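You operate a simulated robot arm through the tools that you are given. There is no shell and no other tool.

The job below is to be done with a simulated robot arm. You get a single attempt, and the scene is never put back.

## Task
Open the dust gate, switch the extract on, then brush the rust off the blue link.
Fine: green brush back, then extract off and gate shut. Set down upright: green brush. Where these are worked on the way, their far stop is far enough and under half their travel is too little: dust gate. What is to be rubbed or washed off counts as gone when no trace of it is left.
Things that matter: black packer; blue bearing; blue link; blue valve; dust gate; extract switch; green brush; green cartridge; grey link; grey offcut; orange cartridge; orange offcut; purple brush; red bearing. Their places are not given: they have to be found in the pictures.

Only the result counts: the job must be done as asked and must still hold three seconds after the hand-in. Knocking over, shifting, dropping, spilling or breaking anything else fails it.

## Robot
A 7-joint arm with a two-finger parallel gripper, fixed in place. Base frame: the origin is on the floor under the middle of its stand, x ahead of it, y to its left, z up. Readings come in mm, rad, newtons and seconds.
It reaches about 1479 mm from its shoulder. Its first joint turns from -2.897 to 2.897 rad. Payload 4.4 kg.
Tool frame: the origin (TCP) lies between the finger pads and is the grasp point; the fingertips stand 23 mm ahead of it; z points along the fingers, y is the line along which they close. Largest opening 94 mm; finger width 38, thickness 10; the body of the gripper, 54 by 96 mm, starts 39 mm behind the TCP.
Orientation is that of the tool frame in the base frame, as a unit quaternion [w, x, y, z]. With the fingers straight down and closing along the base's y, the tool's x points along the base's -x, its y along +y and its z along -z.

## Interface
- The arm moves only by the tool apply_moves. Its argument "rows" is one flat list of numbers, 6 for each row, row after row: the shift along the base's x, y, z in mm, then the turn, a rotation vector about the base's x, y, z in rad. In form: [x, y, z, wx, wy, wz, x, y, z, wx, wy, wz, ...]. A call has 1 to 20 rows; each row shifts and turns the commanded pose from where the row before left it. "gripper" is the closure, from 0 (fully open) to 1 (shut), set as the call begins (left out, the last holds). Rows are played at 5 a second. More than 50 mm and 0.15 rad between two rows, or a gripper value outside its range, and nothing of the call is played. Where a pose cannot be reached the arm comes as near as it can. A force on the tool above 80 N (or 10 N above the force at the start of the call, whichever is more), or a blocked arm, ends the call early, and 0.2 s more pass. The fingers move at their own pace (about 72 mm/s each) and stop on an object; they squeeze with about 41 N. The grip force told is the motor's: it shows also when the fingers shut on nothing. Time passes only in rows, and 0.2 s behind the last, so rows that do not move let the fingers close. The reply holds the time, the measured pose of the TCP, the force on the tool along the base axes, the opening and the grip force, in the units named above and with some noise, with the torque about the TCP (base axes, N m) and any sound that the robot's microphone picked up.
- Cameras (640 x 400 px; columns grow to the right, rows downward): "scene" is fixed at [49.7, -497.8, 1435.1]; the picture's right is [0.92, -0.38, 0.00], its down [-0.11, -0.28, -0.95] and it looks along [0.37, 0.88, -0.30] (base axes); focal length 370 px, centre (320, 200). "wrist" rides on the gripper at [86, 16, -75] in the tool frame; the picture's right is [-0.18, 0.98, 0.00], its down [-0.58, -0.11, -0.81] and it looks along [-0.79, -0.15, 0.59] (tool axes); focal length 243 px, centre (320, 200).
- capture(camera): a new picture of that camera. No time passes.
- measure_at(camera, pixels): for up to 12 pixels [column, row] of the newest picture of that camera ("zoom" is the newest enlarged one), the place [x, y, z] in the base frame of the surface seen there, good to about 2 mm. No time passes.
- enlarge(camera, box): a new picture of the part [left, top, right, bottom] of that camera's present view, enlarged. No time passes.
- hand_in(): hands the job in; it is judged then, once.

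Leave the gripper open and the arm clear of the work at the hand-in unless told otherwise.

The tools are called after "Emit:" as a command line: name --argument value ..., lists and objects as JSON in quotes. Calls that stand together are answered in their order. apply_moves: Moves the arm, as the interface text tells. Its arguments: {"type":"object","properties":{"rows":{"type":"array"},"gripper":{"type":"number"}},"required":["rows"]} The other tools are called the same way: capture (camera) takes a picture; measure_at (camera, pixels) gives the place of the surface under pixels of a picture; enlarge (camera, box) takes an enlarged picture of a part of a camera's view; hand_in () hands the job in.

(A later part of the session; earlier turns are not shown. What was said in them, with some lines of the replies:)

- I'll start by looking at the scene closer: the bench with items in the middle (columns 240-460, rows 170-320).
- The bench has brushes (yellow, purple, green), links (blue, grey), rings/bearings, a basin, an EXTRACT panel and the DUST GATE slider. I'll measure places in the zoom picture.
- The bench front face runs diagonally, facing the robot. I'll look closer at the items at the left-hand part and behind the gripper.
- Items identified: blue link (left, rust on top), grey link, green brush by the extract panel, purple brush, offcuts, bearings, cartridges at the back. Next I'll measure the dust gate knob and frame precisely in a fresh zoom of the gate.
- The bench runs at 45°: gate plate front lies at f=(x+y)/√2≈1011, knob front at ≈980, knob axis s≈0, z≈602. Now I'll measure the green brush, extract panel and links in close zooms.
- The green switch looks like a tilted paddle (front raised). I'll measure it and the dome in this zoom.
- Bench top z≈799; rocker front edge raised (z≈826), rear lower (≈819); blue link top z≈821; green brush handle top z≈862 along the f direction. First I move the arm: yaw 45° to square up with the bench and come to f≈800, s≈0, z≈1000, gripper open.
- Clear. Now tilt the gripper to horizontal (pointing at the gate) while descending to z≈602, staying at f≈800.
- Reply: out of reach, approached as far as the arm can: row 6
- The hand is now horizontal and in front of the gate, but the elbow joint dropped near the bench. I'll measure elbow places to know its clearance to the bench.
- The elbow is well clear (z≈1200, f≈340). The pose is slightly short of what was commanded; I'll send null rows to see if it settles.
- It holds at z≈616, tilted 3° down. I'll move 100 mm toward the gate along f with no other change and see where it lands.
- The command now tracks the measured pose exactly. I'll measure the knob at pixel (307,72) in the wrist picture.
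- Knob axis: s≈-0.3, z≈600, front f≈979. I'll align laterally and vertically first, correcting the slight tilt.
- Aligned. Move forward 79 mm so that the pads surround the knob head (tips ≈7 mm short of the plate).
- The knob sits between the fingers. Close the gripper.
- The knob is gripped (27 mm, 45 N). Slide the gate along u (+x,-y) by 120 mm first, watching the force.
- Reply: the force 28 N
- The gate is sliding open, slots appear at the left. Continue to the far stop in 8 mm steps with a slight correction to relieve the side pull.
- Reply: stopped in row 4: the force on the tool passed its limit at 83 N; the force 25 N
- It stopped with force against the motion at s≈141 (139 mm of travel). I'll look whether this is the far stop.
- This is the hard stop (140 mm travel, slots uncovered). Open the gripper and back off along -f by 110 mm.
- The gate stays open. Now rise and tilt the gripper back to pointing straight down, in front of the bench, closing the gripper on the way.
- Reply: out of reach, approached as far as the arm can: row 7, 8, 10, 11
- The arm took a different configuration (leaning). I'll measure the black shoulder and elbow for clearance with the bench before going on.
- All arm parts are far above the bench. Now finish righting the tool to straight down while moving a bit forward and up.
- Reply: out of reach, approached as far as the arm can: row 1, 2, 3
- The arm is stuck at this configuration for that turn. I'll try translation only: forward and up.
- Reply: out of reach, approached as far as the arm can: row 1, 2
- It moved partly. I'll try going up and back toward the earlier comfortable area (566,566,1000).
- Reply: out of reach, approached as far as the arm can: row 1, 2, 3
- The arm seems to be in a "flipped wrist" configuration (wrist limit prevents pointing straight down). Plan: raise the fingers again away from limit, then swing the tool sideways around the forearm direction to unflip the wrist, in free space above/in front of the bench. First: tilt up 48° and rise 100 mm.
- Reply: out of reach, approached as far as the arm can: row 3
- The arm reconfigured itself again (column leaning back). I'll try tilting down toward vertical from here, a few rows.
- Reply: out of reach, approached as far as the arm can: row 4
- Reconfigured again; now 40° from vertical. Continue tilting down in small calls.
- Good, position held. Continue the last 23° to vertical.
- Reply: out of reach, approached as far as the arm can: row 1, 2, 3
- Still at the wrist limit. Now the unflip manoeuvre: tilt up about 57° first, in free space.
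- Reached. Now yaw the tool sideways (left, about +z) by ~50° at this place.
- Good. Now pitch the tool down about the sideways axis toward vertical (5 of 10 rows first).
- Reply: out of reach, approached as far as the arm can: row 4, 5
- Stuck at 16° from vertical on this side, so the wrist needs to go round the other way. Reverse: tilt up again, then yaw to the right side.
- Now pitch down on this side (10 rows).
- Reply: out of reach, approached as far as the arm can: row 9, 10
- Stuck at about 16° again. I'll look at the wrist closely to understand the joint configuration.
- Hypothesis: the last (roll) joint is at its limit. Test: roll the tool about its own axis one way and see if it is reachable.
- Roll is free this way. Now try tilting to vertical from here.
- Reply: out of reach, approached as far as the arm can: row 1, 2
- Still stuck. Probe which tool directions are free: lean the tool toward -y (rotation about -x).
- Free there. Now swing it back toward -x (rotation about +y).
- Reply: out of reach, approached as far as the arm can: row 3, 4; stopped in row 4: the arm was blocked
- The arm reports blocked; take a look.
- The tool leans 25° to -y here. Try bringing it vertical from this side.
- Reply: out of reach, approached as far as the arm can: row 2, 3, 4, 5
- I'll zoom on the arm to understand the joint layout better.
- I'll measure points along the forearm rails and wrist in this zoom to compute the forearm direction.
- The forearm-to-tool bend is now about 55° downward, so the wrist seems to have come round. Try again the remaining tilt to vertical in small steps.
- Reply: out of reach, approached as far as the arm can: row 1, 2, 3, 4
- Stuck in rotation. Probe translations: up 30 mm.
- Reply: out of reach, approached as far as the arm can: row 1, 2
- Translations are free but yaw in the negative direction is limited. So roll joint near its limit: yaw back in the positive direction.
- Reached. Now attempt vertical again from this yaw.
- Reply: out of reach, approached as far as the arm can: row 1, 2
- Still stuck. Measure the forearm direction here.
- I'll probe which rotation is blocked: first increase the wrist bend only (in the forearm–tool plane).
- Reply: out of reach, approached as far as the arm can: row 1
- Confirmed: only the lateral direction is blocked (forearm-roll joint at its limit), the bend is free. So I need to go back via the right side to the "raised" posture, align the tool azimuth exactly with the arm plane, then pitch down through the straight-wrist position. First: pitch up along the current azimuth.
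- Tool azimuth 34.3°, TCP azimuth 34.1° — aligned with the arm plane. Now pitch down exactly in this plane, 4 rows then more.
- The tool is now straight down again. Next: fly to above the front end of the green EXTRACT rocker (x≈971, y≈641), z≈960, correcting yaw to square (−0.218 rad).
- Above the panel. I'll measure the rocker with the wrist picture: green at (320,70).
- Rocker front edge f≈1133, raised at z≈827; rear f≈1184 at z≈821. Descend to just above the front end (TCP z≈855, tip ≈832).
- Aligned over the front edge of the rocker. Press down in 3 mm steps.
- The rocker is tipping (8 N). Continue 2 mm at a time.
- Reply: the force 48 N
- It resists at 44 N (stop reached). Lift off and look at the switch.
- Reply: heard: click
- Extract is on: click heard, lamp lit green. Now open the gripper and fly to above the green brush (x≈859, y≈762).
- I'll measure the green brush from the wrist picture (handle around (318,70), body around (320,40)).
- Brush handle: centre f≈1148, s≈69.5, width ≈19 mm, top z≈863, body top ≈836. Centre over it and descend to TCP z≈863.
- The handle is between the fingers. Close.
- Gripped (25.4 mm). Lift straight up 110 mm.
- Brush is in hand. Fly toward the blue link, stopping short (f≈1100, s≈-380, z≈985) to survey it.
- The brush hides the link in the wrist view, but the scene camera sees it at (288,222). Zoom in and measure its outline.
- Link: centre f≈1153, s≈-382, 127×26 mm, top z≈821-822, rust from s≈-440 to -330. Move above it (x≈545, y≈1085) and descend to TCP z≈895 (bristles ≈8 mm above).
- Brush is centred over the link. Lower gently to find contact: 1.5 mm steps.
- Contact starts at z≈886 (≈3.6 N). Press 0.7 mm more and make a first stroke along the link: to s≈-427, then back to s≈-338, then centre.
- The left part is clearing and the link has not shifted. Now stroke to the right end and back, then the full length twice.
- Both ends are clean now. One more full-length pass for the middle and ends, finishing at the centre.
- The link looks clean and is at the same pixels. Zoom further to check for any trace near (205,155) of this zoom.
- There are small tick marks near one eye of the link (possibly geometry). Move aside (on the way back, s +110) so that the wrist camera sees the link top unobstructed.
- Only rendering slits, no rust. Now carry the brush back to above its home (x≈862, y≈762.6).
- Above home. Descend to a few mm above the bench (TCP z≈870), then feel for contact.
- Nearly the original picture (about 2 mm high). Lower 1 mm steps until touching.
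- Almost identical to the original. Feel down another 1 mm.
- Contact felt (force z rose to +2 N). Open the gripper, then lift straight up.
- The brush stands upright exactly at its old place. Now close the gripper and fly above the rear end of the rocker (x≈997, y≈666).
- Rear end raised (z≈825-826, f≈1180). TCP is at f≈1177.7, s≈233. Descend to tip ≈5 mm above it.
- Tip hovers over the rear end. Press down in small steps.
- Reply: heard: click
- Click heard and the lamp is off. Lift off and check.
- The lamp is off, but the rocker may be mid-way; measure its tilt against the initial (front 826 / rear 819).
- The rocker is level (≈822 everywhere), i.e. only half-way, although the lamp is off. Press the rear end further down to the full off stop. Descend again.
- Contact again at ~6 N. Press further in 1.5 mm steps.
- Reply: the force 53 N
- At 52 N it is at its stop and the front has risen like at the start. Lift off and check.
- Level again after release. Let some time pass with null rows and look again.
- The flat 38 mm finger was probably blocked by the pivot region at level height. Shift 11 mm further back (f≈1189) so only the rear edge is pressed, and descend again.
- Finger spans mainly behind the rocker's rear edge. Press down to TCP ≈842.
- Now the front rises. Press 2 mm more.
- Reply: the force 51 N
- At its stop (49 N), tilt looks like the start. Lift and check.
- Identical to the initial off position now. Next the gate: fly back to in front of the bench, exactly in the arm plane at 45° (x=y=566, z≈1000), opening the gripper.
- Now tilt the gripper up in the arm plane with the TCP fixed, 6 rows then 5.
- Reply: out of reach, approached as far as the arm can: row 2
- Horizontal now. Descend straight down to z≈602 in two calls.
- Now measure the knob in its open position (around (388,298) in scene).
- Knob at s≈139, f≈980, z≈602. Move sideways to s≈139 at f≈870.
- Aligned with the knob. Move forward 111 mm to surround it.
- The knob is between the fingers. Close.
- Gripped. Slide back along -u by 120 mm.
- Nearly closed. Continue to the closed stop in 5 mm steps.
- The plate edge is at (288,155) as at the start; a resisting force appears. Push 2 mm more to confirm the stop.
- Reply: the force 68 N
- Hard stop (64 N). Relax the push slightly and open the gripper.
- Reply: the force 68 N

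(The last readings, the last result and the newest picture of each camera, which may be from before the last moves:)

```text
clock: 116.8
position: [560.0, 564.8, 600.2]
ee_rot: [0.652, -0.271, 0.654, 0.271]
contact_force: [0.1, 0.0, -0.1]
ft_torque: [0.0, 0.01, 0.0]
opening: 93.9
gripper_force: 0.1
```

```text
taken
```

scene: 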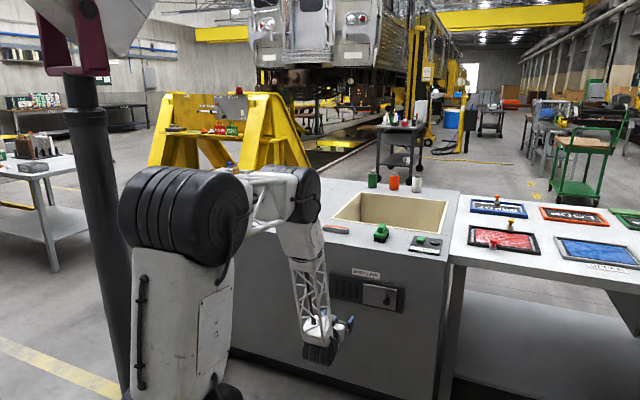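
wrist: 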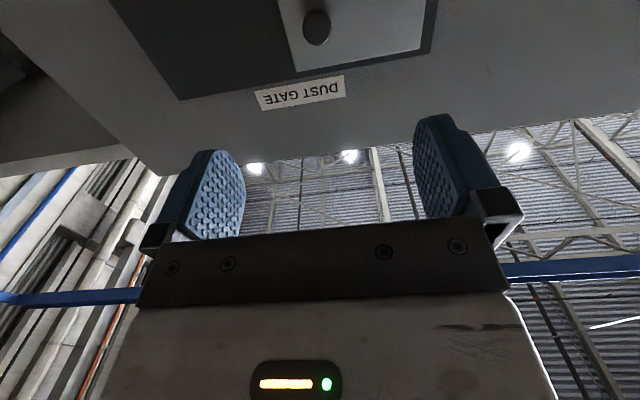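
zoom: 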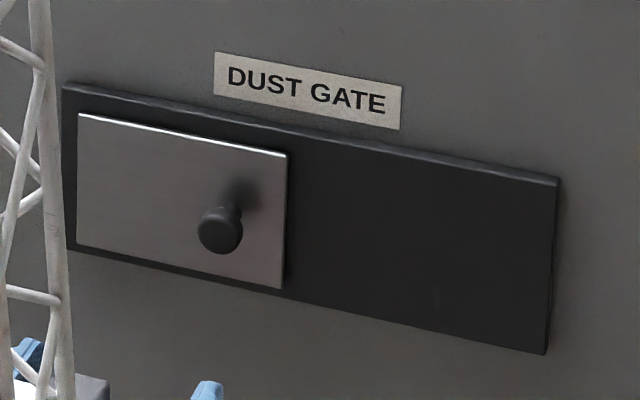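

The gate is shut as at the start. Raise the arm straight up (proven path) to clear the view.

Emit:
apply_moves --rows '[0, 0, 40, 0, 0, 0, 0, 0, 40, 0, 0, 0, 0, 0, 40, 0, 0, 0, 0, 0, 40, 0, 0, 0, 0, 0, 40, 0, 0, 0, 0, 0, 40, 0, 0, 0, 0, 0, 40, 0, 0, 0, 0, 0, 40, 0, 0, 0, 0, 0, 40, 0, 0, 0, 0, 0, 40, 0, 0, 0]'

Emit:
capture --camera "scene"

Emit:
enlarge --camera "scene" --box '[230, 160, 470, 320]'

```text
clock: 119.0
position: [561.1, 564.6, 1002.3]
ee_rot: [0.652, -0.272, 0.655, 0.27]
contact_force: [-0.1, -0.1, 0.3]
ft_torque: [-0.02, -0.02, 0.01]
opening: 94.0
gripper_force: 0.2
```

```text
taken
```

scene: 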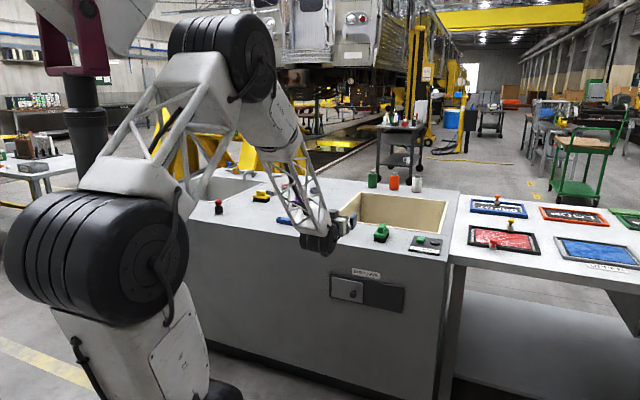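

```text
2.50 times, centred on (350, 240) of scene
```

zoom: 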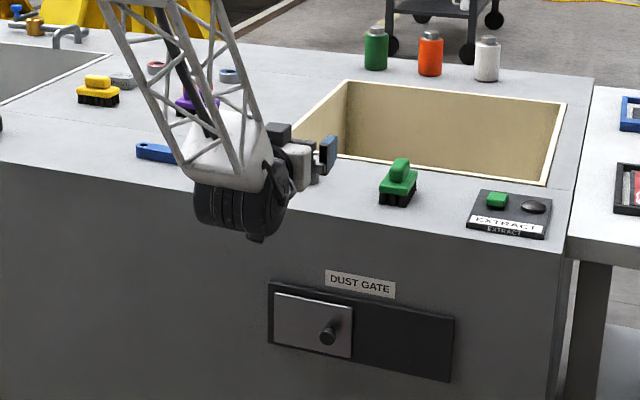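

Everything appears in place. I'll raise the arm a little more to verify the link and neighbours unobstructed.

Emit:
apply_moves --rows '[-10, -10, 35, 0, 0, 0, -10, -10, 35, 0, 0, 0, -10, -10, 35, 0, 0, 0, -10, -10, 35, 0, 0, 0]'

Emit:
enlarge --camera "scene" --box '[230, 160, 470, 320]'

```text
clock: 120.0
position: [521.3, 523.9, 1141.5]
ee_rot: [0.652, -0.272, 0.654, 0.271]
contact_force: [-0.1, 0.2, 0.6]
ft_torque: [-0.01, 0.03, -0.01]
opening: 94.1
gripper_force: 0.1
```

```text
2.50 times, centred on (350, 240) of scene
```

zoom: 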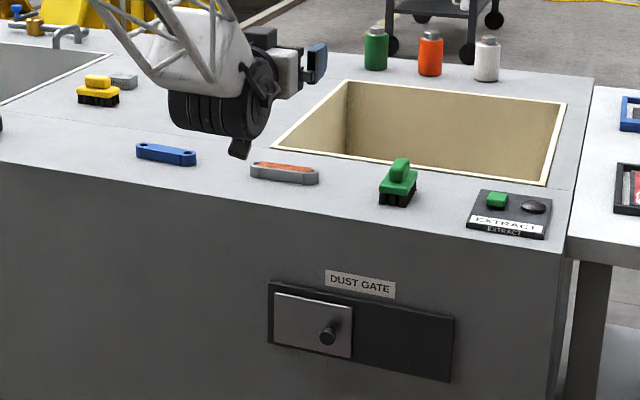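

The blue link is clean and where it was. The green brush stands upright at its place, the extract is off with its lamp dark, and the gate is shut. The gripper is open and the arm is clear of the work. Handing in.

Emit:
hand_in

```text
The job is handed in.
```

I did the whole job in the order you asked and handed it in. I haven't seen the judging result.

- **Dust gate:** I opened it to its far stop, about 140 mm of travel, before brushing. At the end I shut it against its closed stop.
- **Extract:** I switched it on after opening the gate; it clicked and the lamp lit. I switched it off after the brush was back. My first press only brought the rocker level, so I pressed the rear edge again until it sat as it did at the start, with the lamp dark.
- **Blue link:** No rust shows in the close-up pictures, and the link did not shift. A few dark slits near one eye look like a rendering artefact, not rust.
- **Green brush:** It stands upright on its bristles, within about a millimetre of where it was.

**Arm trouble:** Between opening the gate and reaching the switch, the wrist got stuck and could not point straight down. I freed it with a series of turns in the air above the bench, and the arm reported being blocked once. I saw no sign that anything was touched. In the last picture the items in view were in place. The arm hid the purple brush, the orange offcut and the two bearings, and I saw no sign earlier that they had moved.

At hand-in the gripper was open and the arm was clear of the work.
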